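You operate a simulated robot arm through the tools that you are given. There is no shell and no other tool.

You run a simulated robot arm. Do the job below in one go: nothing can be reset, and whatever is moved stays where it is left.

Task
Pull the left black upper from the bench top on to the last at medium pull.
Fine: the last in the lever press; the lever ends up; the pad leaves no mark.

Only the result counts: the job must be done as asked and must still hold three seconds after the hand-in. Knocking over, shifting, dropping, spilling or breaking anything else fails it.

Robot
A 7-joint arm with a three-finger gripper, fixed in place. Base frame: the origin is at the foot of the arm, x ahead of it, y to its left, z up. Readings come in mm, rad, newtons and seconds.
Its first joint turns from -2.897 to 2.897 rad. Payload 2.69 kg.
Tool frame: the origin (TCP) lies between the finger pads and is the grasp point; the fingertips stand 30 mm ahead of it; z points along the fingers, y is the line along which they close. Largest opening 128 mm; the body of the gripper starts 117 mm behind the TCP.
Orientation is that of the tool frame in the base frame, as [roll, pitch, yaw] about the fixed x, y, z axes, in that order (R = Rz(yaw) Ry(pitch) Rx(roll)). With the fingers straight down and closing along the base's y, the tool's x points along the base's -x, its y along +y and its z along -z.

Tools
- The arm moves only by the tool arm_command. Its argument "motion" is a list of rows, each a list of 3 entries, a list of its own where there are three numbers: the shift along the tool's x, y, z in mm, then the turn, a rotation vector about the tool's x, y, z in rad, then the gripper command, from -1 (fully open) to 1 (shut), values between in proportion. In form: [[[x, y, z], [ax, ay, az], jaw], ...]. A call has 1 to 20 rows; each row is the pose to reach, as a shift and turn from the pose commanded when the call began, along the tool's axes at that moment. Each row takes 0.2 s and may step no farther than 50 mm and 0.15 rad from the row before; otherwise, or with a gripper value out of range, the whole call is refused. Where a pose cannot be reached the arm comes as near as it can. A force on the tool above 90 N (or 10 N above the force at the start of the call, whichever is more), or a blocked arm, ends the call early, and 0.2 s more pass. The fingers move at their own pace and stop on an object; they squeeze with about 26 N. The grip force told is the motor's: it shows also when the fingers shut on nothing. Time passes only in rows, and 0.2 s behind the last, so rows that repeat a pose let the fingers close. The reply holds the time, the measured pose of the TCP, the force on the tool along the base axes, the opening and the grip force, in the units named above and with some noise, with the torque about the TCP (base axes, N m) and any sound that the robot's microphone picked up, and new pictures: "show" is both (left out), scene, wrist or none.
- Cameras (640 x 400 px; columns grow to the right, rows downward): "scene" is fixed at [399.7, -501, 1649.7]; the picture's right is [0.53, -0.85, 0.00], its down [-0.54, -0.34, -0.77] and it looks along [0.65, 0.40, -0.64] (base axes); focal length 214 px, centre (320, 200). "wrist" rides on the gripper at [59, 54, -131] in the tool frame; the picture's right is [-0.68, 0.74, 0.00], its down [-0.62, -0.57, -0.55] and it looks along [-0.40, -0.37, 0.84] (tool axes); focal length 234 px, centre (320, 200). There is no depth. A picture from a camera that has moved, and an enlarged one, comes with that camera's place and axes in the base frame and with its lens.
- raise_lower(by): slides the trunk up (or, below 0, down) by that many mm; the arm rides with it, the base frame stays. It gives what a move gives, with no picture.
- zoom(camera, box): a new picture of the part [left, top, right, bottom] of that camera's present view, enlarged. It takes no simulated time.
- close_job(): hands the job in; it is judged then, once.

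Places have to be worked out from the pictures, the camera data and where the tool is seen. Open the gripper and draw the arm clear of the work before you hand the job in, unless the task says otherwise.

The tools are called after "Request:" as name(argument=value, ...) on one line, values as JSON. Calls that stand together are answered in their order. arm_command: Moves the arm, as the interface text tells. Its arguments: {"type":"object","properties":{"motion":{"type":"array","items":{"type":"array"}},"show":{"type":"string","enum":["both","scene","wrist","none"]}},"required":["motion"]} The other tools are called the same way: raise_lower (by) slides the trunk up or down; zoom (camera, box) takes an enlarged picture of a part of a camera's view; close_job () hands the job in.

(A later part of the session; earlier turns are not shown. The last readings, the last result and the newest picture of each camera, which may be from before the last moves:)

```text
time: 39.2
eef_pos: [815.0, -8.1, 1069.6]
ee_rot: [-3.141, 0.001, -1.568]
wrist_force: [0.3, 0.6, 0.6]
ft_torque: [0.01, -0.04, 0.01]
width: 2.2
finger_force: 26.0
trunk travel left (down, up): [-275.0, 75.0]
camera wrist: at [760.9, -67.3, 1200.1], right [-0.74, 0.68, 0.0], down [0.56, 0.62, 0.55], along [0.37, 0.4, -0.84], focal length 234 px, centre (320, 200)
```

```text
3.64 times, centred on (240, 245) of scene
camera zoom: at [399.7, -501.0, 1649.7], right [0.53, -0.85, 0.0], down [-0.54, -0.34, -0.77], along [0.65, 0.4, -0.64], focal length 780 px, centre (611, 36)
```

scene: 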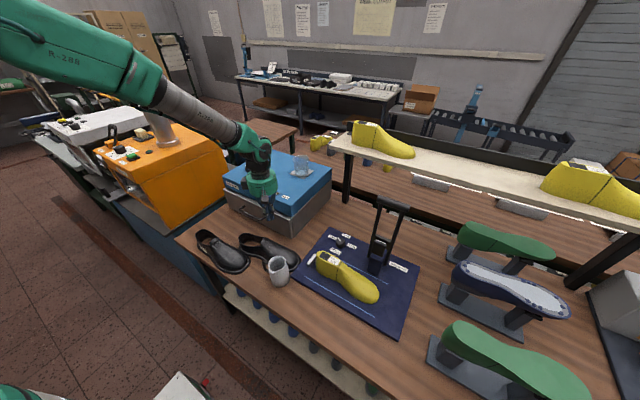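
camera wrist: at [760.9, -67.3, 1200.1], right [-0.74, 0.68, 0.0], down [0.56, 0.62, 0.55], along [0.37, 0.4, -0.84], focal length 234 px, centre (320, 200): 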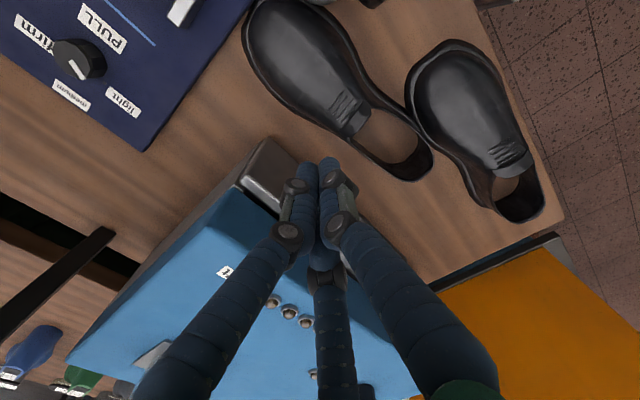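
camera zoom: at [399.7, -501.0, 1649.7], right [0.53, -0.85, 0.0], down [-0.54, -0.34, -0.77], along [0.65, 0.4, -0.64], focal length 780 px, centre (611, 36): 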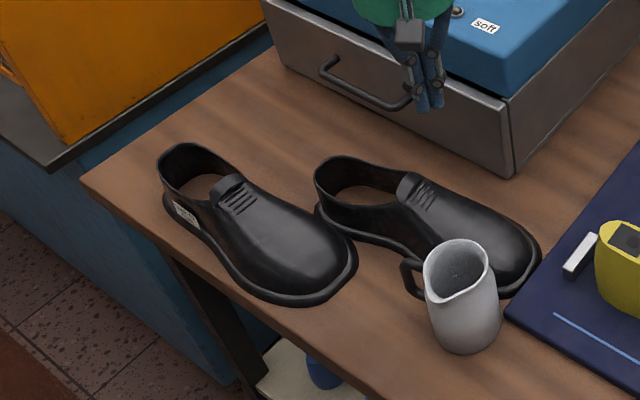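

The upper now sits yawed about 11.5° (heel towards -x), which actually gives finger room by the handle. Walls slope, so I'll grip its flange edges at bench level instead. That needs the exact bench height, so I'll touch the bench at a free spot (880, -125) with closed fingers.

Request:
arm_command(motion=[[[25, -15, 20], [0, 0, 0], 1], [[55, -30, 40], [0, 0, 0], 1], [[85, -48, 65], [0, 0, 0], 1], [[117, -65, 90], [0, 0, 0], 1], [[117, -65, 125], [0, 0, 0], 1], [[117, -65, 155], [0, 0, 0], 1], [[117, -65, 170], [0, 0, 0], 1]])

```text
time: 40.8
eef_pos: [880.2, -123.0, 900.8]
ee_rot: [3.141, 0.0, -1.568]
wrist_force: [0.9, -0.2, 0.0]
ft_torque: [0.02, 0.02, 0.0]
width: 2.0
finger_force: 25.9
trunk travel left (down, up): [-275.0, 75.0]
camera wrist: at [826.8, -181.1, 1031.4], right [-0.74, 0.68, 0.0], down [0.57, 0.62, 0.55], along [0.37, 0.4, -0.84], focal length 234 px, centre (320, 200)
```

scene: 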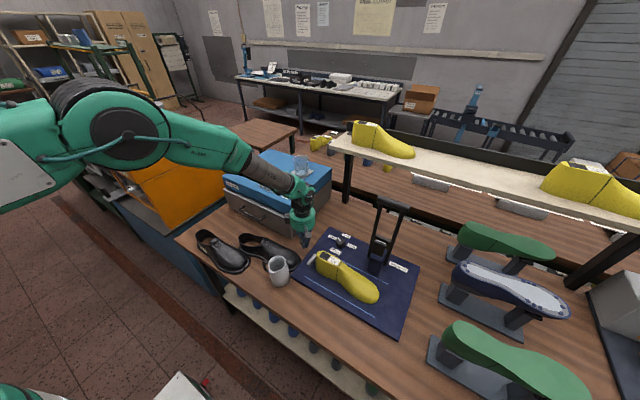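
wrist: 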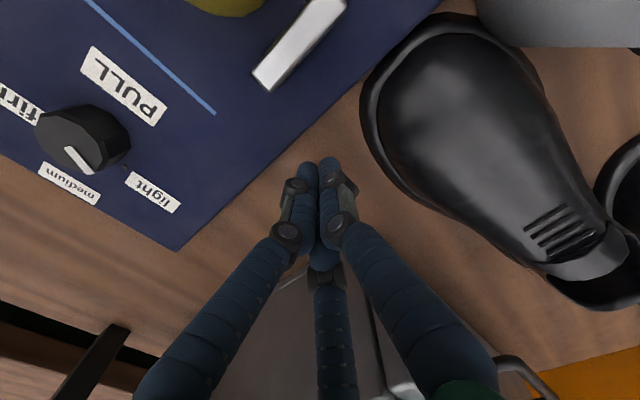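

Tips are at about 871. I'll lower in small steps to find the bench.

Request:
arm_command(motion=[[[0, 0, 5], [0, 0, 0], 1], [[0, 0, 10], [0, 0, 0], 1], [[0, 0, 14], [0, 0, 0], 1], [[0, 0, 14], [0, 0, 0], 1]], show="none")

Request:
arm_command(motion=[[[0, 0, 2], [0, 0, 0], 1], [[0, 0, 4], [0, 0, 0], 1], [[0, 0, 6], [0, 0, 0], 1]], show="none")

```text
time: 41.8
eef_pos: [880.5, -123.2, 887.7]
ee_rot: [3.14, 0.0, -1.569]
wrist_force: [-0.4, 0.6, 0.4]
ft_torque: [-0.03, -0.03, 0.02]
width: 2.3
finger_force: 26.4
trunk travel left (down, up): [-275.0, 75.0]
```

```text
time: 42.6
eef_pos: [880.2, -122.6, 881.5]
ee_rot: [3.141, 0.002, -1.569]
wrist_force: [1.0, -0.7, 0.3]
ft_torque: [0.0, 0.01, -0.02]
width: 2.1
finger_force: 26.0
trunk travel left (down, up): [-275.0, 75.0]
```

No contact yet with tips at about 851. I'll continue down in 2 mm steps.

Request:
arm_command(motion=[[[0, 0, 2], [0, 0, 0], 1], [[0, 0, 4], [0, 0, 0], 1], [[0, 0, 4], [0, 0, 0], 1]], show="none")

Request:
arm_command(motion=[[[0, 0, 2], [0, 0, 0], 1], [[0, 0, 4], [0, 0, 0], 1], [[0, 0, 4], [0, 0, 0], 1]], show="none")

```text
time: 43.4
eef_pos: [879.5, -122.4, 878.1]
ee_rot: [-3.141, -0.001, -1.57]
wrist_force: [0.4, -0.4, 0.0]
ft_torque: [-0.01, 0.0, 0.02]
width: 2.1
finger_force: 26.1
trunk travel left (down, up): [-275.0, 75.0]
```

```text
time: 44.2
eef_pos: [881.0, -121.6, 878.2]
ee_rot: [-3.14, -0.001, -1.568]
wrist_force: [-11.3, -1.0, 23.1]
ft_torque: [0.01, 0.43, 0.04]
width: 2.0
finger_force: 31.4
trunk travel left (down, up): [-275.0, 75.0]
```

The bench is reached at TCP z≈877 (tips ≈847). Next I'll insert the closed fingers into the left upper's opening and nudge its heel in +x from the inside, freeing it from the right upper and squaring it up. I'll rise and hover over the opening first.

Request:
arm_command(motion=[[[0, 0, -45], [0, 0, 0], 1], [[0, 0, -92], [0, 0, 0], 1], [[0, 0, -140], [0, 0, 0], 1], [[-15, 8, -182], [0, 0, 0], 1], [[-55, 33, -190], [0, 0, 0], 1], [[-95, 58, -190], [0, 0, 0], 1], [[-135, 83, -190], [0, 0, 0], 1], [[-170, 106, -190], [0, 0, 0], 1], [[-184, 113, -190], [0, 0, 0], 1], [[-184, 113, -190], [0, 0, 0], 1]])

Request:
zoom(camera="wrist", box=[200, 20, 520, 220])

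```text
time: 46.4
eef_pos: [765.4, 62.2, 1064.2]
ee_rot: [3.141, 0.0, -1.571]
wrist_force: [1.0, -0.1, -1.1]
ft_torque: [0.02, 0.0, -0.01]
width: 1.9
finger_force: 31.2
trunk travel left (down, up): [-275.0, 75.0]
camera wrist: at [712.6, 3.6, 1194.7], right [-0.74, 0.68, 0.0], down [0.56, 0.62, 0.55], along [0.37, 0.4, -0.84], focal length 234 px, centre (320, 200)
```

scene: 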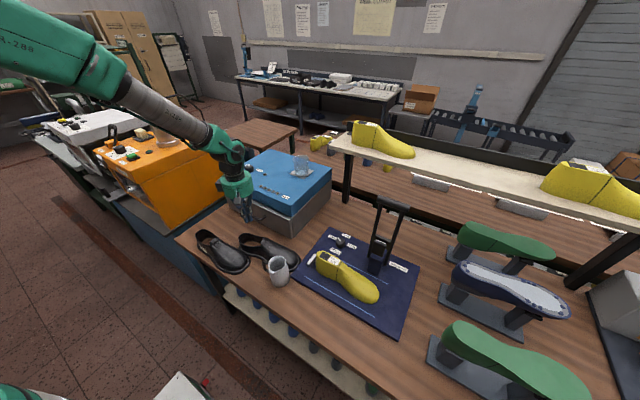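
wrist: 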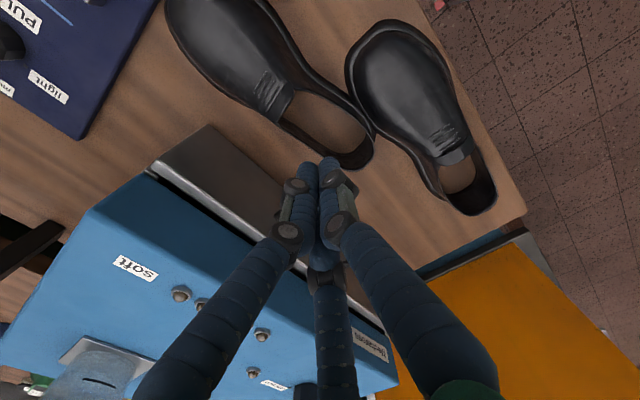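

```text
2.00 times, centred on (360, 120) of wrist
camera zoom: at [712.6, 3.6, 1194.7], right [-0.74, 0.68, 0.0], down [0.56, 0.62, 0.55], along [0.37, 0.4, -0.84], focal length 468 px, centre (240, 360)
```

zoom: 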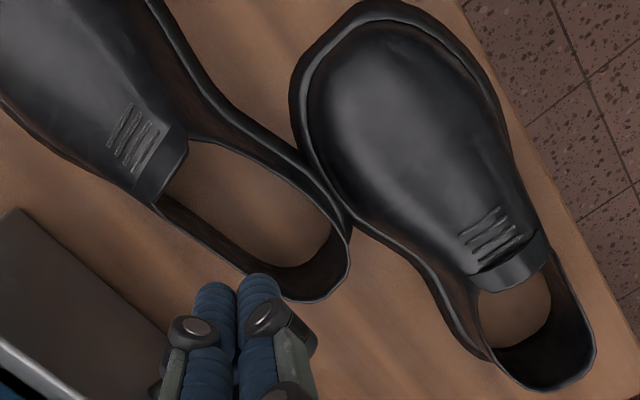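

The opening is about 60 mm wide and centred at (767, 60), so the closed fingers at (765, 62) fit. I'll descend inside it to tips at about 863.

Request:
arm_command(motion=[[[0, 0, 45], [0, 0, 0], 1], [[0, 0, 90], [0, 0, 0], 1], [[0, -1, 130], [0, 0, 0], 1], [[0, -1, 160], [0, 0, 0], 1], [[0, -1, 171], [0, 0, 0], 1]])

Request:
zoom(camera="scene", box=[205, 180, 345, 320])

```text
time: 47.6
eef_pos: [768.0, 60.6, 892.8]
ee_rot: [-3.141, 0.0, -1.57]
wrist_force: [-0.4, 0.3, 1.3]
ft_torque: [0.01, 0.06, 0.01]
width: 2.1
finger_force: 32.0
trunk travel left (down, up): [-275.0, 75.0]
camera wrist: at [714.8, 2.4, 1023.1], right [-0.74, 0.68, 0.0], down [0.56, 0.62, 0.55], along [0.37, 0.4, -0.84], focal length 234 px, centre (320, 200)
```

scene: 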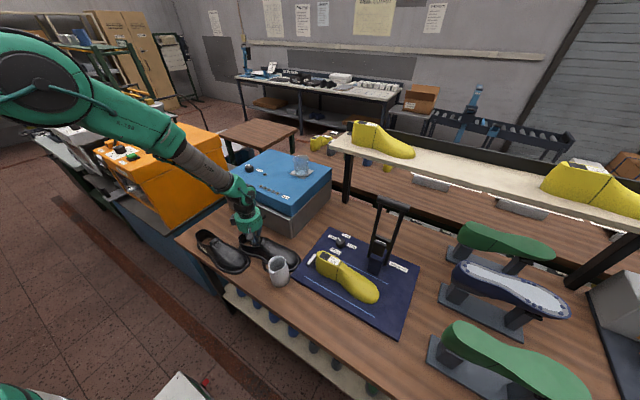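
wrist: 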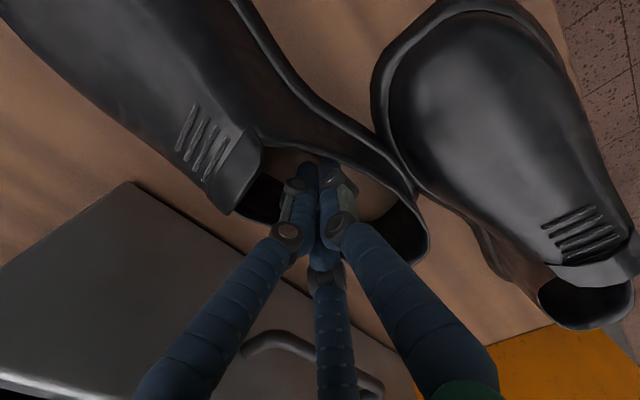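

```text
2.86 times, centred on (275, 250) of scene
camera zoom: at [399.7, -501.0, 1649.7], right [0.53, -0.85, 0.0], down [-0.54, -0.34, -0.77], along [0.65, 0.4, -0.64], focal length 613 px, centre (449, 57)
```

zoom: 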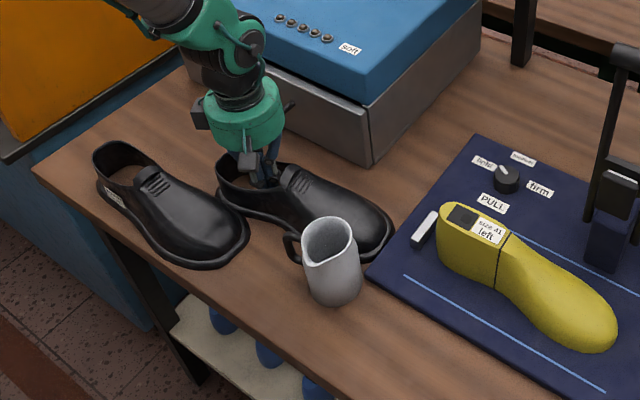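

I'm inside and free. I'll move forward near the throat, so the push acts close to the upper's centre, then push the inner lateral wall towards +x in small steps.

Request:
arm_command(motion=[[[10, -2, 0], [0, 0, 0], 1], [[20, -4, 0], [0, 0, 0], 1], [[27, -6, 0], [0, 0, 0], 1], [[27, -12, 0], [0, 0, 0], 1], [[27, -18, 0], [0, 0, 0], 1], [[27, -24, 0], [0, 0, 0], 1], [[26, -30, 0], [0, 0, 0], 1], [[25, -36, 0], [0, 0, 0], 1], [[24, -40, 0], [0, 0, 0], 1]])

Request:
zoom(camera="scene", box=[205, 180, 345, 320])

```text
time: 49.6
eef_pos: [806.9, 36.6, 891.8]
ee_rot: [-3.141, 0.0, -1.57]
wrist_force: [0.7, -0.6, 0.3]
ft_torque: [0.04, 0.02, 0.0]
width: 2.0
finger_force: 31.6
trunk travel left (down, up): [-275.0, 75.0]
camera wrist: at [754.2, -21.2, 1022.2], right [-0.74, 0.68, 0.0], down [0.56, 0.62, 0.55], along [0.37, 0.4, -0.84], focal length 234 px, centre (320, 200)
```

scene: 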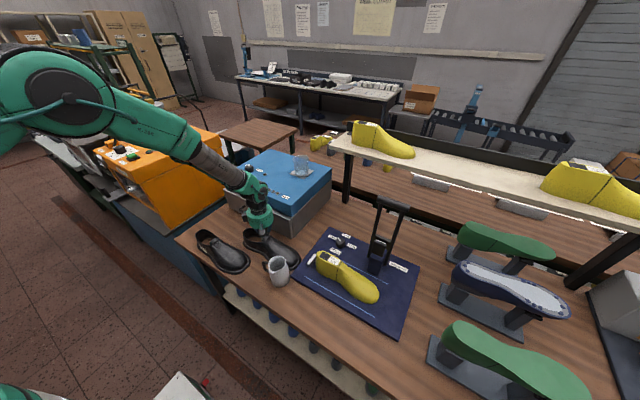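
wrist: 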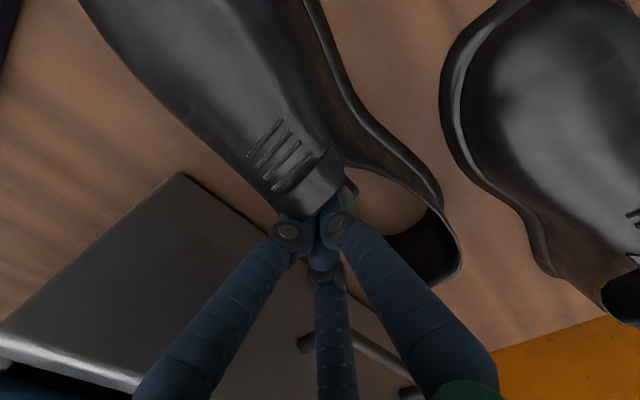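

```text
2.86 times, centred on (275, 250) of scene
camera zoom: at [399.7, -501.0, 1649.7], right [0.53, -0.85, 0.0], down [-0.54, -0.34, -0.77], along [0.65, 0.4, -0.64], focal length 613 px, centre (449, 57)
```

zoom: 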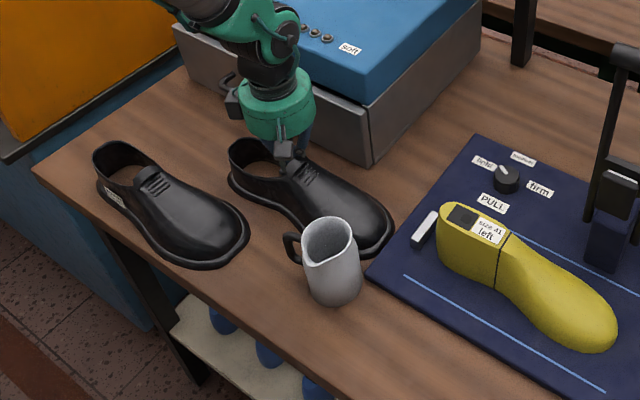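

The upper is freed and nearly square. I'll now hook the inside of the heel and draw it about 28 mm towards +y, off the mug and mat edge.

Request:
arm_command(motion=[[[-8, 10, 0], [0, 0, 0], 1], [[-25, 20, 0], [0, 0, 0], 1], [[-42, 25, 0], [0, 0, 0], 1], [[-58, 26, 0], [0, 0, 0], 1], [[-70, 26, 0], [0, 0, 0], 1], [[-80, 26, 0], [0, 0, 0], 1], [[-88, 26, 0], [0, 0, 0], 1], [[-94, 26, 0], [0, 0, 0], 1], [[-100, 26, 0], [0, 0, 0], 1]])

Request:
zoom(camera="scene", box=[205, 180, 345, 320])

```text
time: 51.6
eef_pos: [780.8, 136.5, 893.6]
ee_rot: [-3.141, 0.0, -1.568]
wrist_force: [-0.7, -0.6, 0.6]
ft_torque: [-0.01, 0.01, -0.04]
width: 2.1
finger_force: 31.5
trunk travel left (down, up): [-275.0, 75.0]
camera wrist: at [727.1, 78.7, 1022.9], right [-0.74, 0.68, 0.0], down [0.56, 0.62, 0.55], along [0.37, 0.4, -0.84], focal length 234 px, centre (320, 200)
```

scene: 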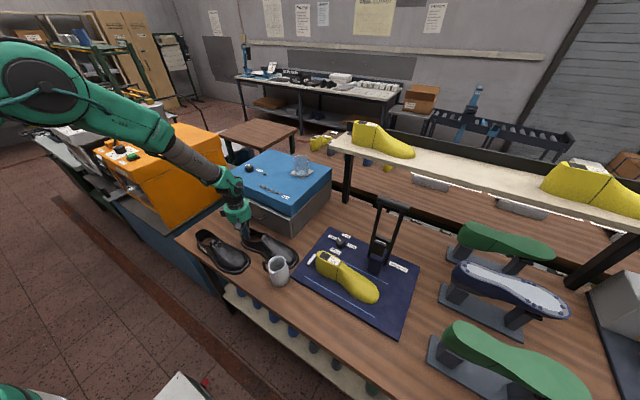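
wrist: 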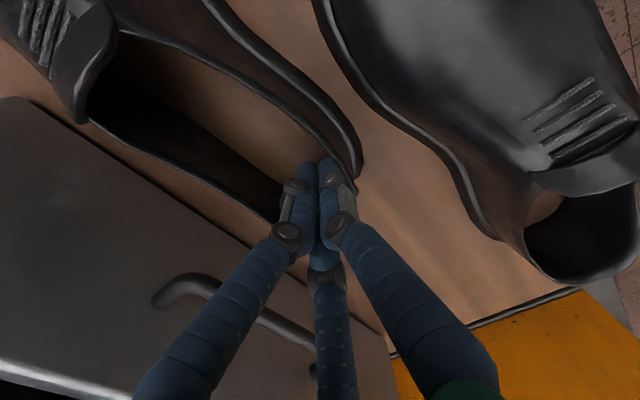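

```text
2.86 times, centred on (275, 250) of scene
camera zoom: at [399.7, -501.0, 1649.7], right [0.53, -0.85, 0.0], down [-0.54, -0.34, -0.77], along [0.65, 0.4, -0.64], focal length 613 px, centre (449, 57)
```

zoom: 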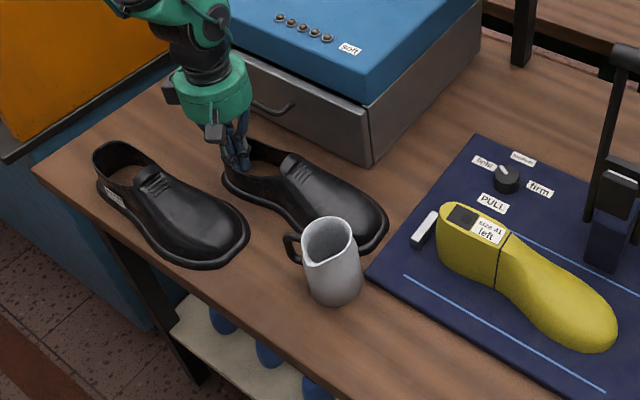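

It moved about 10 mm. I'll continue another 22 mm.

Request:
arm_command(motion=[[[-8, 0, 0], [0, 0, 0], 1], [[-16, 0, 0], [0, 0, 0], 1], [[-22, 0, 0], [0, 0, 0], 1], [[-15, 0, 0], [0, 0, 0], 1], [[15, 0, 0], [0, 0, 0], 1], [[40, 0, -20], [0, 0, 0], 1], [[40, 0, -65], [0, 0, 0], 1], [[40, 0, -110], [0, 0, 0], 1], [[40, 0, -155], [0, 0, 0], 1], [[60, 0, -175], [0, 0, 0], 1], [[100, 0, -175], [0, 0, 0], 1], [[140, 0, -175], [0, 0, 0], 1], [[140, 0, -175], [0, 0, 0], 1]])

Request:
zoom(camera="wrist", box=[140, 0, 500, 225])

Request:
zoom(camera="scene", box=[205, 180, 345, 320])

```text
time: 54.4
eef_pos: [781.5, -5.2, 1068.5]
ee_rot: [3.14, 0.0, -1.567]
wrist_force: [-0.1, -0.8, 0.0]
ft_torque: [0.06, 0.0, -0.01]
width: 2.1
finger_force: 31.5
trunk travel left (down, up): [-275.0, 75.0]
camera wrist: at [727.9, -64.3, 1198.7], right [-0.74, 0.68, 0.0], down [0.56, 0.62, 0.55], along [0.37, 0.4, -0.84], focal length 234 px, centre (320, 200)
```

scene: 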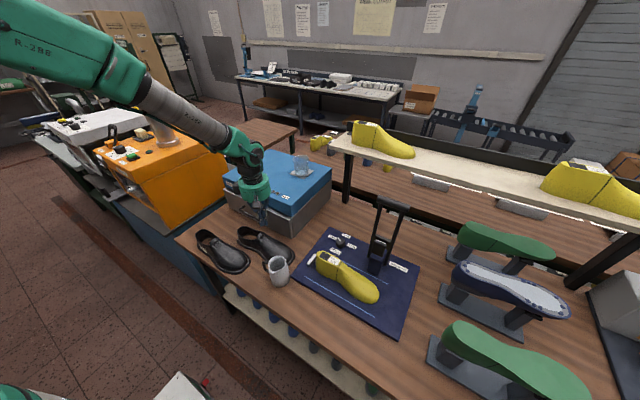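
wrist: 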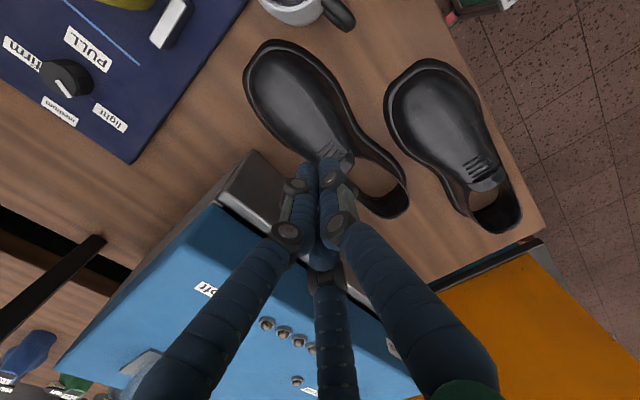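

```text
1.78 times, centred on (320, 112) of wrist
camera zoom: at [727.9, -64.3, 1198.7], right [-0.74, 0.68, 0.0], down [0.56, 0.62, 0.55], along [0.37, 0.4, -0.84], focal length 416 px, centre (320, 356)
```

zoom: 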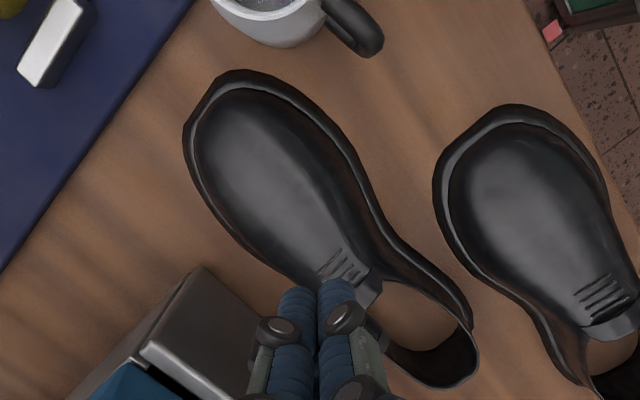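

```text
2.86 times, centred on (275, 250) of scene
camera zoom: at [399.7, -501.0, 1649.7], right [0.53, -0.85, 0.0], down [-0.54, -0.34, -0.77], along [0.65, 0.4, -0.64], focal length 613 px, centre (449, 57)
```

zoom: 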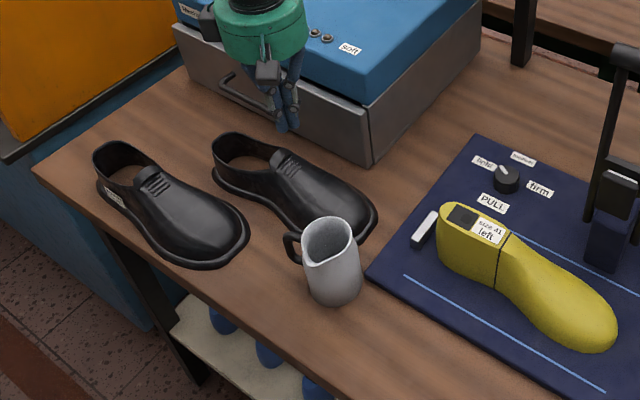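

Now the upper stands free of everything, with its heel back at about (790, 182) and yaw about 2.5°. To give the lateral fingers more room from the handle, I'll nudge its heel about 10 mm to -x from the inside. The right upper is roughly 25 mm away.

Request:
arm_command(motion=[[[-40, -5, 0], [0, 0, 0], 1], [[-80, -10, 0], [0, 0, 0], 1], [[-110, -11, 0], [0, 0, 0], 1], [[-112, -11, 40], [0, 0, 0], 1], [[-112, -11, 85], [0, 0, 0], 1], [[-112, -11, 130], [0, 0, 0], 1], [[-112, -11, 165], [0, 0, 0], 1], [[-112, -11, 175], [0, 0, 0], 1], [[-112, -11, 175], [0, 0, 0], 1]], show="wrist")

```text
time: 56.4
eef_pos: [792.2, 108.9, 893.5]
ee_rot: [3.141, 0.001, -1.568]
wrist_force: [0.0, 0.1, -0.2]
ft_torque: [-0.02, -0.02, 0.01]
width: 2.2
finger_force: 31.5
trunk travel left (down, up): [-275.0, 75.0]
camera wrist: at [738.6, 50.3, 1022.8], right [-0.74, 0.68, 0.0], down [0.56, 0.62, 0.55], along [0.37, 0.4, -0.84], focal length 234 px, centre (320, 200)
```

wrist: 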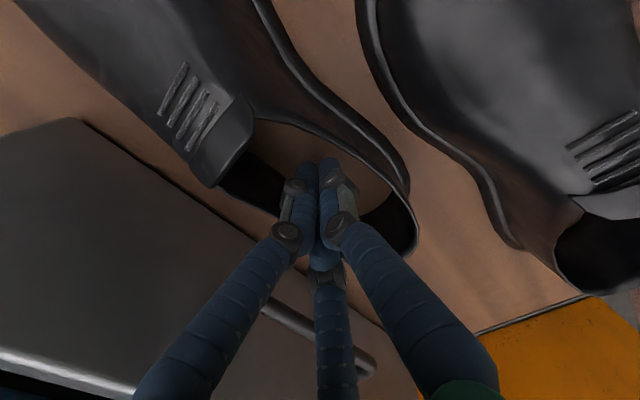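

Inside again. I'll push gently towards -x by 24 mm in total (about 14 of which is free travel).

Request:
arm_command(motion=[[[0, 6, 0], [0, 0, 0], 1], [[0, 12, 0], [0, 0, 0], 1], [[0, 17, 0], [0, 0, 0], 1], [[0, 21, 0], [0, 0, 0], 1], [[0, 24, 0], [0, 0, 0], 1]])

Request:
zoom(camera="scene", box=[205, 180, 345, 320])

```text
time: 57.6
eef_pos: [767.6, 109.9, 892.6]
ee_rot: [-3.141, 0.001, -1.57]
wrist_force: [0.3, 0.4, 0.6]
ft_torque: [-0.01, -0.02, -0.01]
width: 2.2
finger_force: 30.7
trunk travel left (down, up): [-275.0, 75.0]
camera wrist: at [714.4, 50.4, 1023.1], right [-0.74, 0.68, 0.0], down [0.56, 0.62, 0.55], along [0.37, 0.4, -0.84], focal length 234 px, centre (320, 200)
```

scene: 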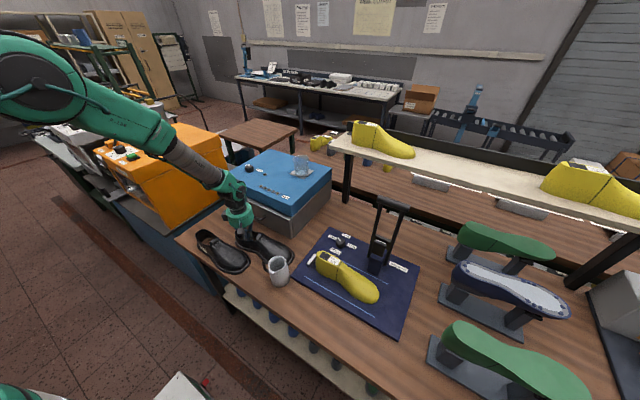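
wrist: 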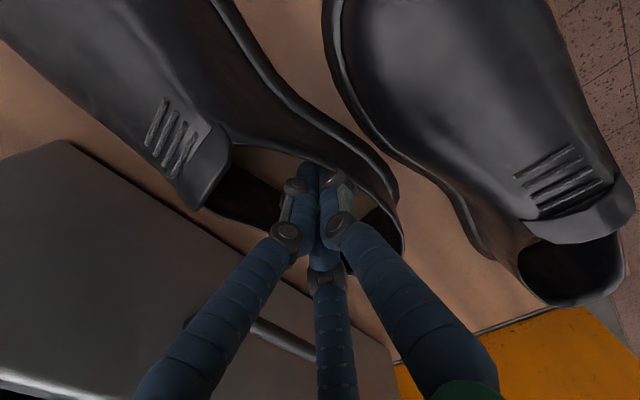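

```text
2.86 times, centred on (275, 250) of scene
camera zoom: at [399.7, -501.0, 1649.7], right [0.53, -0.85, 0.0], down [-0.54, -0.34, -0.77], along [0.65, 0.4, -0.64], focal length 613 px, centre (449, 57)
```

zoom: 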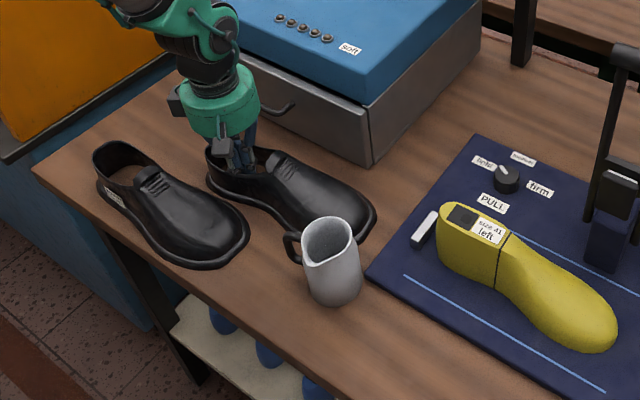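

The upper moved about 9 mm. I'll come out of the opening, rise, and measure again.

Request:
arm_command(motion=[[[0, -10, 0], [0, 0, 0], 1], [[0, -12, -40], [0, 0, 0], 1], [[0, -12, -85], [0, 0, 0], 1], [[0, -12, -130], [0, 0, 0], 1], [[20, -12, -170], [0, 0, 0], 1], [[60, -12, -180], [0, 0, 0], 1], [[100, -12, -185], [0, 0, 0], 1], [[130, -12, -185], [0, 0, 0], 1], [[130, -12, -185], [0, 0, 0], 1]], show="wrist")

Request:
zoom(camera="wrist", box=[140, 0, 500, 225])

Request:
zoom(camera="scene", box=[170, 190, 310, 300])

```text
time: 59.6
eef_pos: [780.2, -20.8, 1077.6]
ee_rot: [-3.141, -0.001, -1.569]
wrist_force: [0.3, 0.1, 0.0]
ft_torque: [0.02, 0.0, 0.0]
width: 1.9
finger_force: 31.5
trunk travel left (down, up): [-275.0, 75.0]
camera wrist: at [726.3, -79.0, 1208.3], right [-0.74, 0.68, 0.0], down [0.56, 0.62, 0.55], along [0.37, 0.4, -0.84], focal length 234 px, centre (320, 200)
```

wrist: 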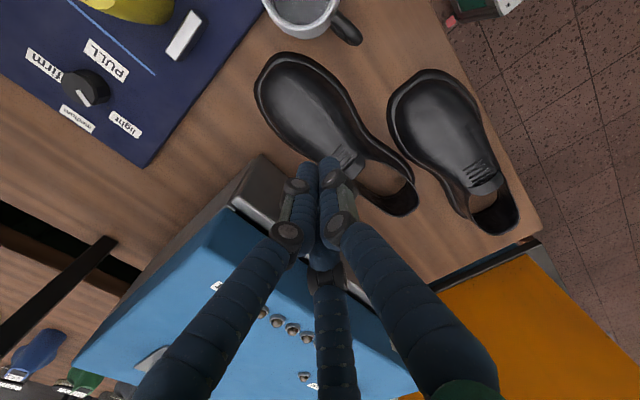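

```text
1.78 times, centred on (320, 112) of wrist
camera zoom: at [726.3, -79.0, 1208.3], right [-0.74, 0.68, 0.0], down [0.56, 0.62, 0.55], along [0.37, 0.4, -0.84], focal length 416 px, centre (320, 356)
```

zoom: 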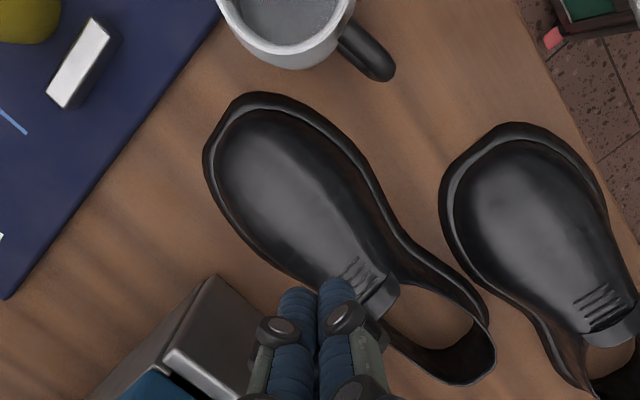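

```text
3.64 times, centred on (240, 245) of scene
camera zoom: at [399.7, -501.0, 1649.7], right [0.53, -0.85, 0.0], down [-0.54, -0.34, -0.77], along [0.65, 0.4, -0.64], focal length 780 px, centre (611, 36)
```

zoom: 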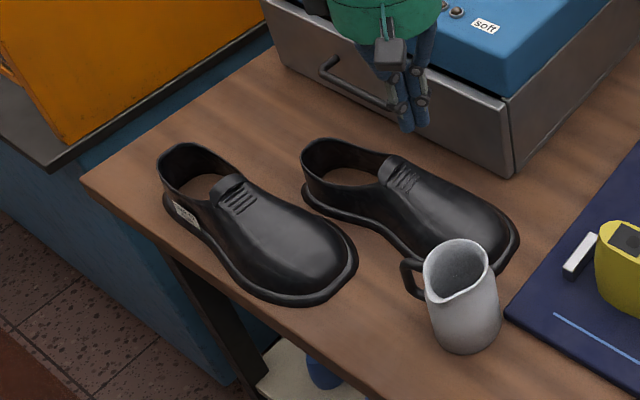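

Shoe pose now: heel back at about (771, 180), yaw about 5.5°. I'll align the hand over the heel quarters, where the walls are steep (single finger medial, two lateral, opening 114 mm), and lower to just above the rim for a check.

Request:
arm_command(motion=[[[-40, -5, 0], [0, 0, -0.04], -0.781], [[-80, -10, 10], [0, 0, -0.096], -0.781], [[-110, -14, 40], [0, 0, -0.096], -0.781], [[-122, -14, 85], [0, 0, -0.096], -0.781], [[-122, -14, 120], [0, 0, -0.096], -0.781], [[-122, -14, 120], [0, 0, -0.096], -0.781]])

Request:
zoom(camera="wrist", box=[160, 60, 480, 260])

```text
time: 61.0
eef_pos: [798.5, 97.3, 956.8]
ee_rot: [-3.141, 0.0, -1.471]
wrist_force: [0.7, -0.5, -0.4]
ft_torque: [0.0, 0.05, 0.02]
width: 114.0
finger_force: 0.1
trunk travel left (down, up): [-275.0, 75.0]
camera wrist: at [749.4, 34.9, 1086.8], right [-0.8, 0.6, 0.0], down [0.5, 0.67, 0.55], along [0.33, 0.44, -0.84], focal length 234 px, centre (320, 200)
```

scene: 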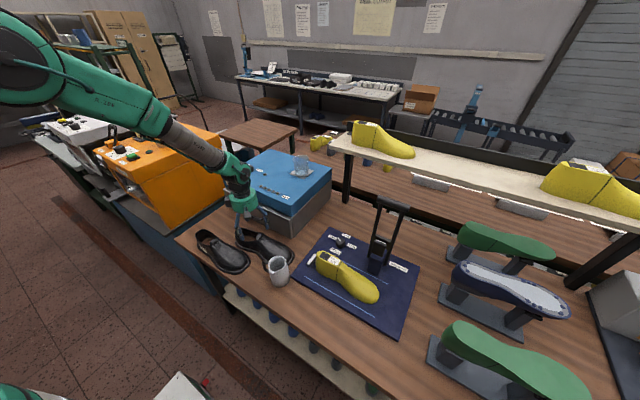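
wrist: 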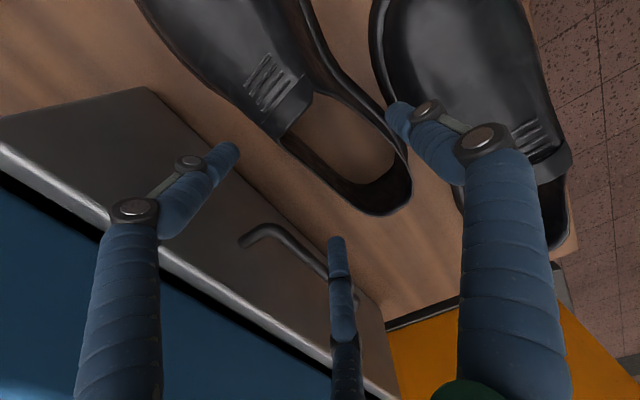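

```text
2.00 times, centred on (320, 160) of wrist
camera zoom: at [749.4, 34.9, 1086.8], right [-0.8, 0.6, 0.0], down [0.5, 0.67, 0.55], along [0.33, 0.44, -0.84], focal length 468 px, centre (320, 280)
```

zoom: 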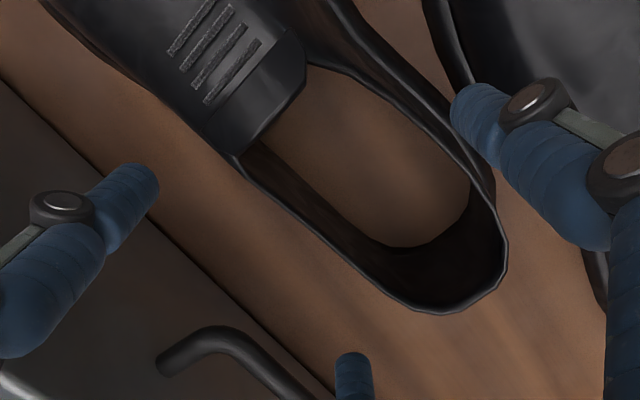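

The fingers straddle the heel quarters. I'll open fully for margin, centre slightly, and descend in two stages with force checks.

Request:
arm_command(motion=[[[-3, -2, 0], [0, 0, 0], -1], [[-3, -2, 20], [0, 0, 0], -1], [[-3, -2, 40], [0, 0, 0], -1], [[-3, -2, 40], [0, 0, 0], -1]])

Request:
zoom(camera="wrist", box=[160, 60, 480, 260])

```text
time: 62.0
eef_pos: [799.0, 104.3, 916.2]
ee_rot: [-3.141, 0.0, -1.474]
wrist_force: [-0.4, 0.0, 0.5]
ft_torque: [-0.02, 0.01, -0.01]
width: 128.1
finger_force: 0.0
trunk travel left (down, up): [-275.0, 75.0]
camera wrist: at [750.8, 40.0, 1047.5], right [-0.8, 0.6, 0.0], down [0.5, 0.67, 0.55], along [0.33, 0.44, -0.84], focal length 234 px, centre (320, 200)
```

scene: 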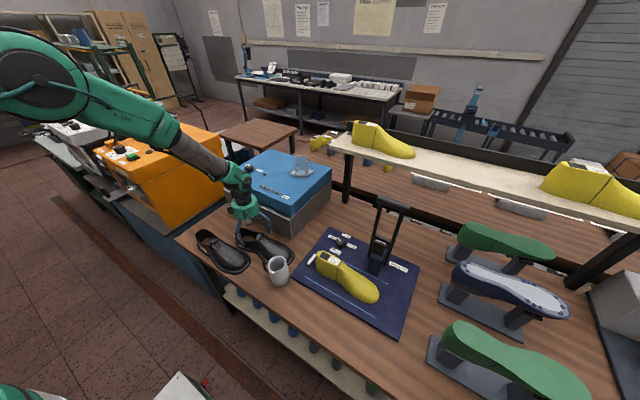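
wrist: 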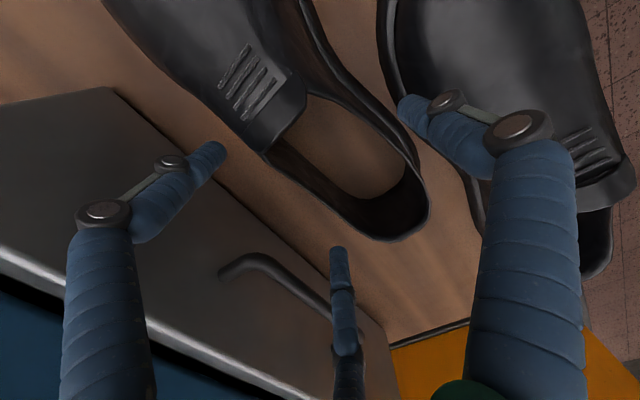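

```text
2.00 times, centred on (320, 160) of wrist
camera zoom: at [750.8, 40.0, 1047.5], right [-0.8, 0.6, 0.0], down [0.5, 0.67, 0.55], along [0.33, 0.44, -0.84], focal length 468 px, centre (320, 280)
```

zoom: 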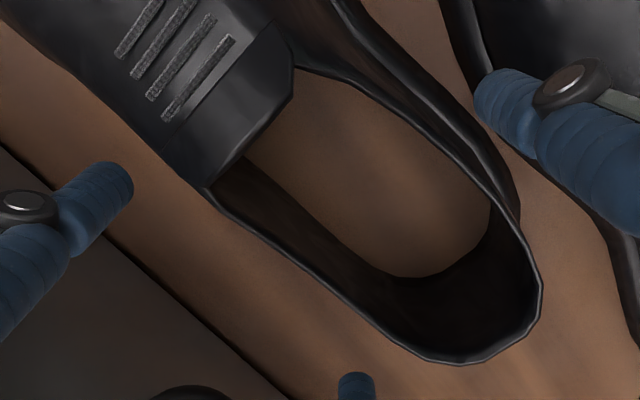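

Clear all around. I'll narrow slightly to 116 mm to keep finger 1 away from the right upper, descend to tips at about 863, and close gently.

Request:
arm_command(motion=[[[0, 0, 0], [0, 0, 0], -0.81], [[0, 0, 10], [0, 0, 0], -0.81], [[0, 0, 20], [0, 0, 0], -0.81], [[0, 0, 23], [0, 0, 0], -0.81]], show="none")

Request:
arm_command(motion=[[[0, 0, 0], [0, 0, 0], -0.7], [[0, 0, 0], [0, 0, 0], -0.6], [[0, 0, 0], [0, 0, 0], -0.5], [[0, 0, 0], [0, 0, 0], -0.4], [[0, 0, 0], [0, 0, 0], -0.3], [[0, 0, 0], [0, 0, 0], -0.2]])

Request:
zoom(camera="wrist", box=[160, 60, 480, 260])

```text
time: 63.0
eef_pos: [797.6, 104.5, 895.1]
ee_rot: [-3.141, 0.0, -1.472]
wrist_force: [0.3, 0.9, 0.1]
ft_torque: [0.02, -0.01, 0.03]
width: 116.1
finger_force: 0.8
trunk travel left (down, up): [-275.0, 75.0]
```

```text
time: 64.4
eef_pos: [797.3, 104.3, 896.0]
ee_rot: [-3.141, 0.001, -1.472]
wrist_force: [0.7, 2.2, 10.5]
ft_torque: [0.01, 0.07, 0.06]
width: 103.4
finger_force: 26.0
trunk travel left (down, up): [-275.0, 75.0]
camera wrist: at [748.4, 41.0, 1025.8], right [-0.8, 0.6, 0.0], down [0.5, 0.67, 0.55], along [0.33, 0.44, -0.84], focal length 234 px, centre (320, 200)
```

scene: 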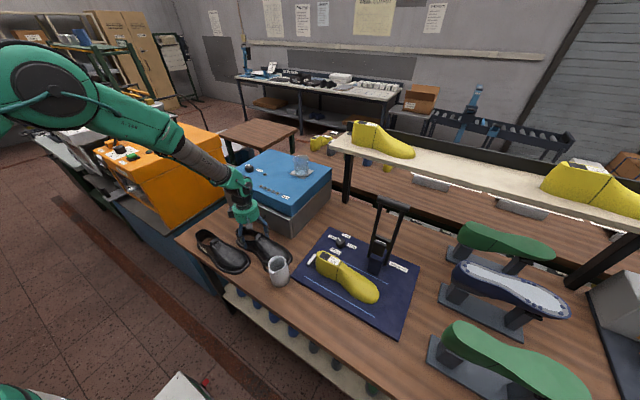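
wrist: 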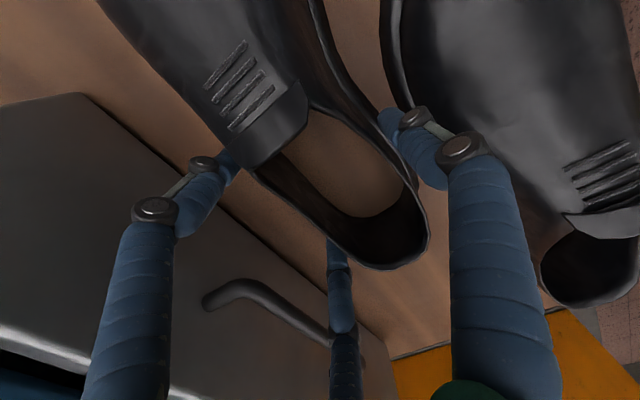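

```text
2.00 times, centred on (320, 160) of wrist
camera zoom: at [748.4, 41.0, 1025.8], right [-0.8, 0.6, 0.0], down [0.5, 0.67, 0.55], along [0.33, 0.44, -0.84], focal length 468 px, centre (320, 280)
```

zoom: 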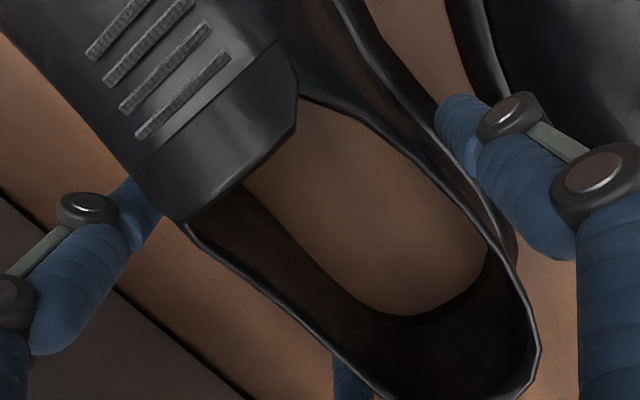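

Contact at 103 mm with all three fingers on the steep quarters. I'll tighten and lift just 8 mm as a test.

Request:
arm_command(motion=[[[0, 0, 0], [0, 0, 0], 1], [[0, 0, 0], [0, 0, 0], 1], [[0, 0, -3], [0, 0, 0], 1], [[0, 0, -6], [0, 0, 0], 1], [[0, 0, -8], [0, 0, 0], 1]])

Request:
zoom(camera="scene", box=[205, 180, 345, 320])

```text
time: 65.6
eef_pos: [796.8, 104.7, 902.8]
ee_rot: [-3.141, 0.0, -1.472]
wrist_force: [0.1, -0.5, -1.1]
ft_torque: [0.04, -0.03, 0.01]
width: 103.6
finger_force: 26.4
trunk travel left (down, up): [-275.0, 75.0]
camera wrist: at [748.2, 41.9, 1032.5], right [-0.8, 0.6, 0.0], down [0.5, 0.67, 0.55], along [0.33, 0.44, -0.84], focal length 234 px, centre (320, 200)
```

scene: 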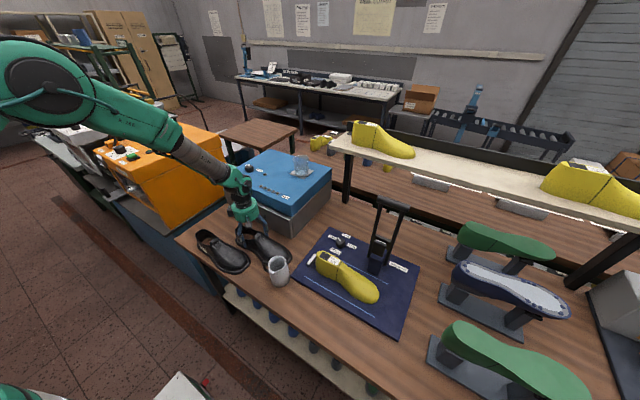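
wrist: 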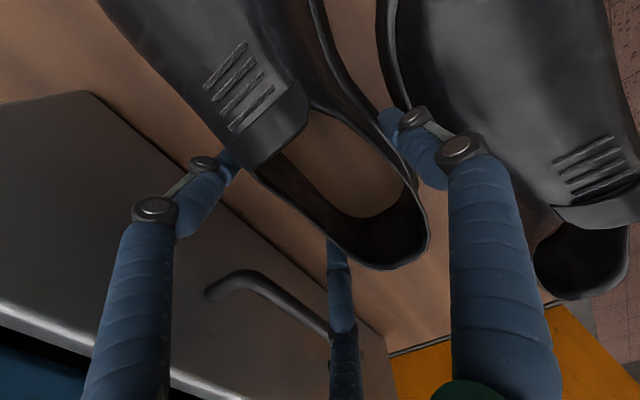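

```text
2.86 times, centred on (275, 250) of scene
camera zoom: at [399.7, -501.0, 1649.7], right [0.53, -0.85, 0.0], down [-0.54, -0.34, -0.77], along [0.65, 0.4, -0.64], focal length 613 px, centre (449, 57)
```

zoom: 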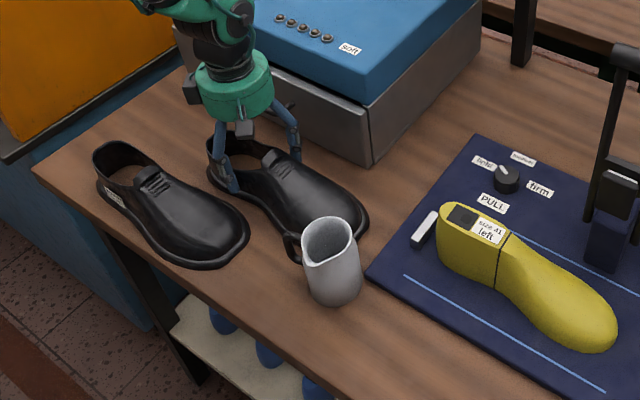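

It's held: the upper moves with the hand at a steady 103.6 mm, about 1 N of weight. I'll lift on slowly.

Request:
arm_command(motion=[[[0, 0, -8], [0, 0, 0], 1], [[0, 0, -18], [0, 0, 0], 1], [[0, 0, -30], [0, 0, 0], 1], [[0, 0, -45], [0, 0, 0], 1], [[0, 0, -60], [0, 0, 0], 1], [[0, 0, -75], [0, 0, 0], 1], [[0, 0, -90], [0, 0, 0], 1], [[0, 0, -105], [0, 0, 0], 1], [[0, 0, -120], [0, 0, 0], 1], [[0, 0, -135], [0, 0, 0], 1], [[0, 0, -140], [0, 0, 0], 1]])

Request:
zoom(camera="scene", box=[185, 140, 325, 280])

```text
time: 68.0
eef_pos: [796.2, 104.5, 1041.8]
ee_rot: [-3.142, -0.001, -1.473]
wrist_force: [0.0, 0.0, -1.3]
ft_torque: [0.02, 0.0, 0.03]
width: 89.9
finger_force: 26.1
trunk travel left (down, up): [-275.0, 75.0]
camera wrist: at [747.9, 40.7, 1172.9], right [-0.8, 0.6, 0.0], down [0.5, 0.67, 0.55], along [0.33, 0.44, -0.84], focal length 234 px, centre (320, 200)
```

scene: 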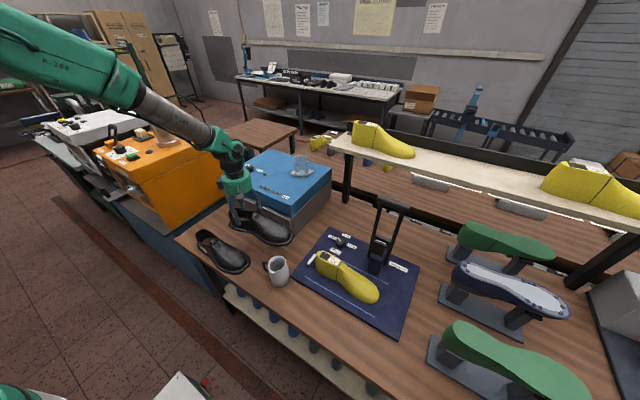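
wrist: 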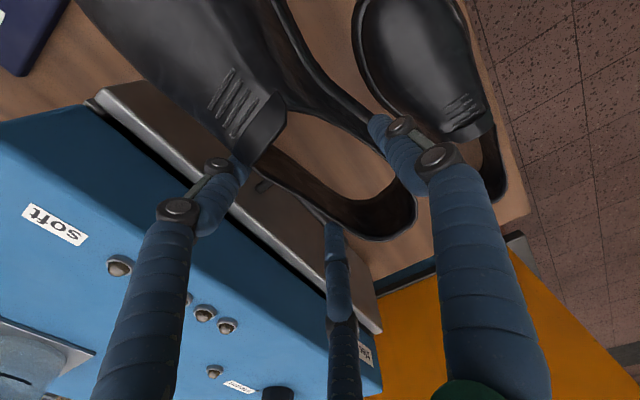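

```text
2.86 times, centred on (255, 210) of scene
camera zoom: at [399.7, -501.0, 1649.7], right [0.53, -0.85, 0.0], down [-0.54, -0.34, -0.77], along [0.65, 0.4, -0.64], focal length 613 px, centre (506, 171)
```

zoom: 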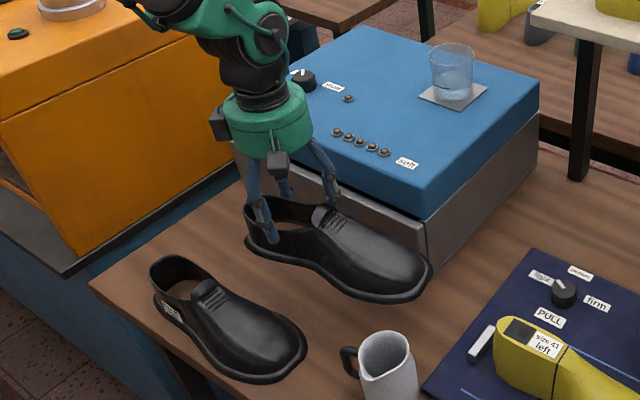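

Lifted, but the opening crept from 103.6 to 89.9 mm, so it's slowly slipping. I'll hold briefly to see whether it is still creeping.

Request:
arm_command(motion=[[[0, 0, 0], [0, 0, 0], 1]], show="wrist")

```text
time: 68.4
eef_pos: [796.3, 103.3, 1042.3]
ee_rot: [3.141, 0.0, -1.474]
wrist_force: [0.8, -0.1, -1.6]
ft_torque: [0.01, 0.02, 0.0]
width: 89.7
finger_force: 26.0
trunk travel left (down, up): [-275.0, 75.0]
camera wrist: at [748.1, 40.7, 1172.8], right [-0.8, 0.6, 0.0], down [0.5, 0.67, 0.55], along [0.33, 0.44, -0.84], focal length 234 px, centre (320, 200)
```

wrist: 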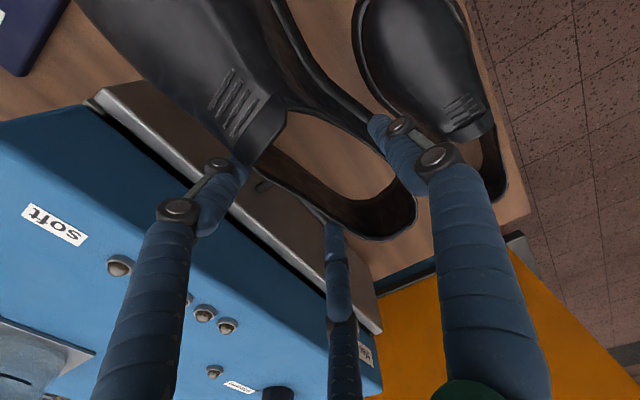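

The grip has settled. The upper slid about 22 mm down within the fingers and yawed to about 10°, but is now stable at 89.7 mm. I'll carry it gently towards the last, undoing the yaw on the way, and check halfway.

Request:
arm_command(motion=[[[10, 0, 0], [0, 0, 0.006], 1], [[26, -1, 0], [0, 0, 0.015], 1], [[46, -2, 0], [0, 0, 0.027], 1], [[68, -3, 0], [0, 0, 0.039], 1], [[92, -4, 0], [0, 0, 0.051], 1], [[116, -5, 0], [0, 0, 0.063], 1], [[140, -6, 0], [0, 0, 0.073], 1], [[160, -7, 0], [0, 0, 0.08], 1], [[176, -8, 0], [0, 0, 0.085], 1], [[188, -9, 0], [0, 0, 0.0875], 1]])

```text
time: 70.6
eef_pos: [825.1, -82.1, 1042.0]
ee_rot: [3.141, -0.001, -1.563]
wrist_force: [1.1, 0.6, -0.6]
ft_torque: [0.03, 0.01, 0.0]
width: 89.1
finger_force: 26.2
trunk travel left (down, up): [-275.0, 75.0]
camera wrist: at [771.4, -141.4, 1172.3], right [-0.74, 0.67, 0.0], down [0.56, 0.62, 0.55], along [0.37, 0.41, -0.84], focal length 234 px, centre (320, 200)
```

scene: 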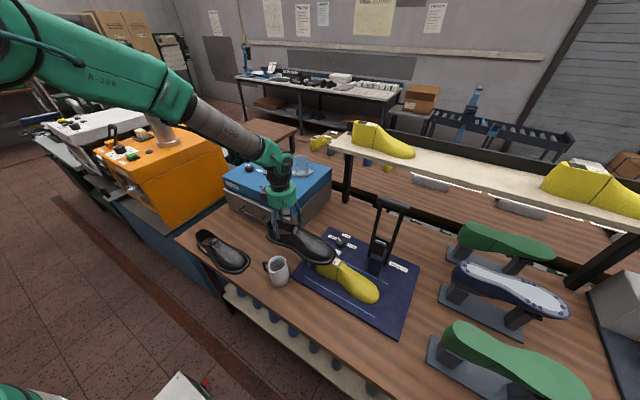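
wrist: 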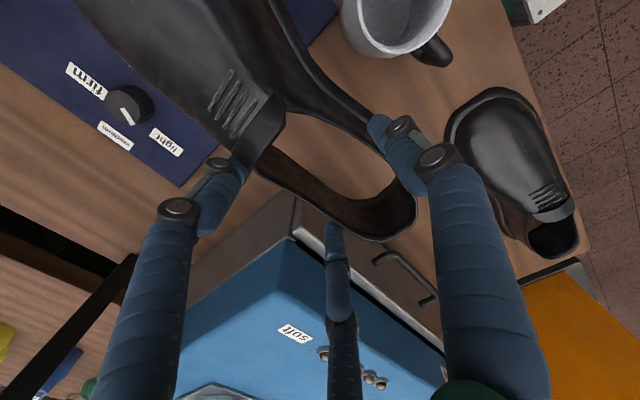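

Stable (89.1 mm). I'll continue to the hover point above the last (TCP ≈ (846, -271)), taking out the remaining ~5° of yaw.

Request:
arm_command(motion=[[[8, -1, 0], [0, 0, 0.005], 1], [[24, -3, 0], [0, 0, 0.013], 1], [[44, -5, 0], [0, 0, 0.023], 1], [[66, -7, 0], [0, 0, 0.034], 1], [[88, -9, 0], [0, 0, 0.045], 1], [[110, -11, 0], [0, 0, 0.056], 1], [[132, -14, 0], [0, 0, 0.067], 1], [[152, -16, 0], [0, 0, 0.077], 1], [[170, -18, 0], [0, 0, 0.084], 1], [[183, -19, 0], [0, 0, 0.09], 1], [[189, -20, 0], [0, 0, 0.09], 1]])

Request:
zoom(camera="scene", box=[280, 180, 440, 340])

```text
time: 73.0
eef_pos: [844.8, -271.8, 1044.6]
ee_rot: [-3.141, 0.0, -1.651]
wrist_force: [0.2, -0.3, -1.3]
ft_torque: [0.05, -0.01, 0.01]
width: 88.8
finger_force: 25.9
trunk travel left (down, up): [-275.0, 75.0]
camera wrist: at [786.2, -324.7, 1172.9], right [-0.68, 0.73, 0.0], down [0.61, 0.57, 0.55], along [0.4, 0.37, -0.84], focal length 234 px, centre (320, 200)
```

scene: 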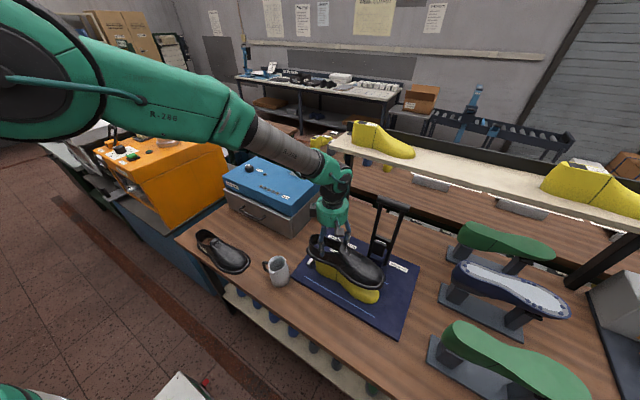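
wrist: 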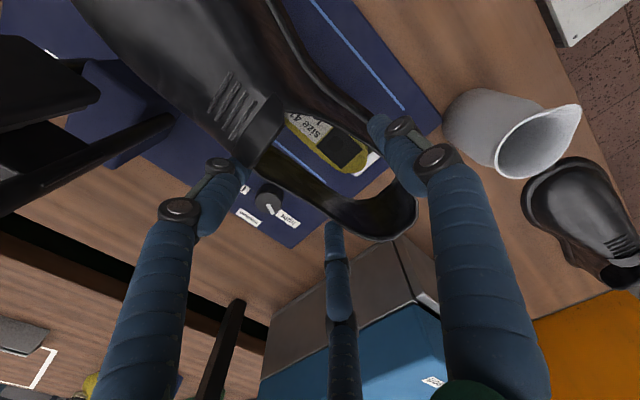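

```text
2.50 times, centred on (360, 260) of scene
camera zoom: at [399.7, -501.0, 1649.7], right [0.53, -0.85, 0.0], down [-0.54, -0.34, -0.77], along [0.65, 0.4, -0.64], focal length 536 px, centre (220, 50)
```

zoom: 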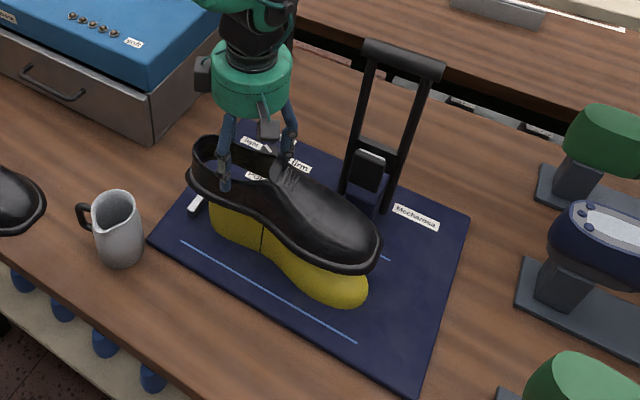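

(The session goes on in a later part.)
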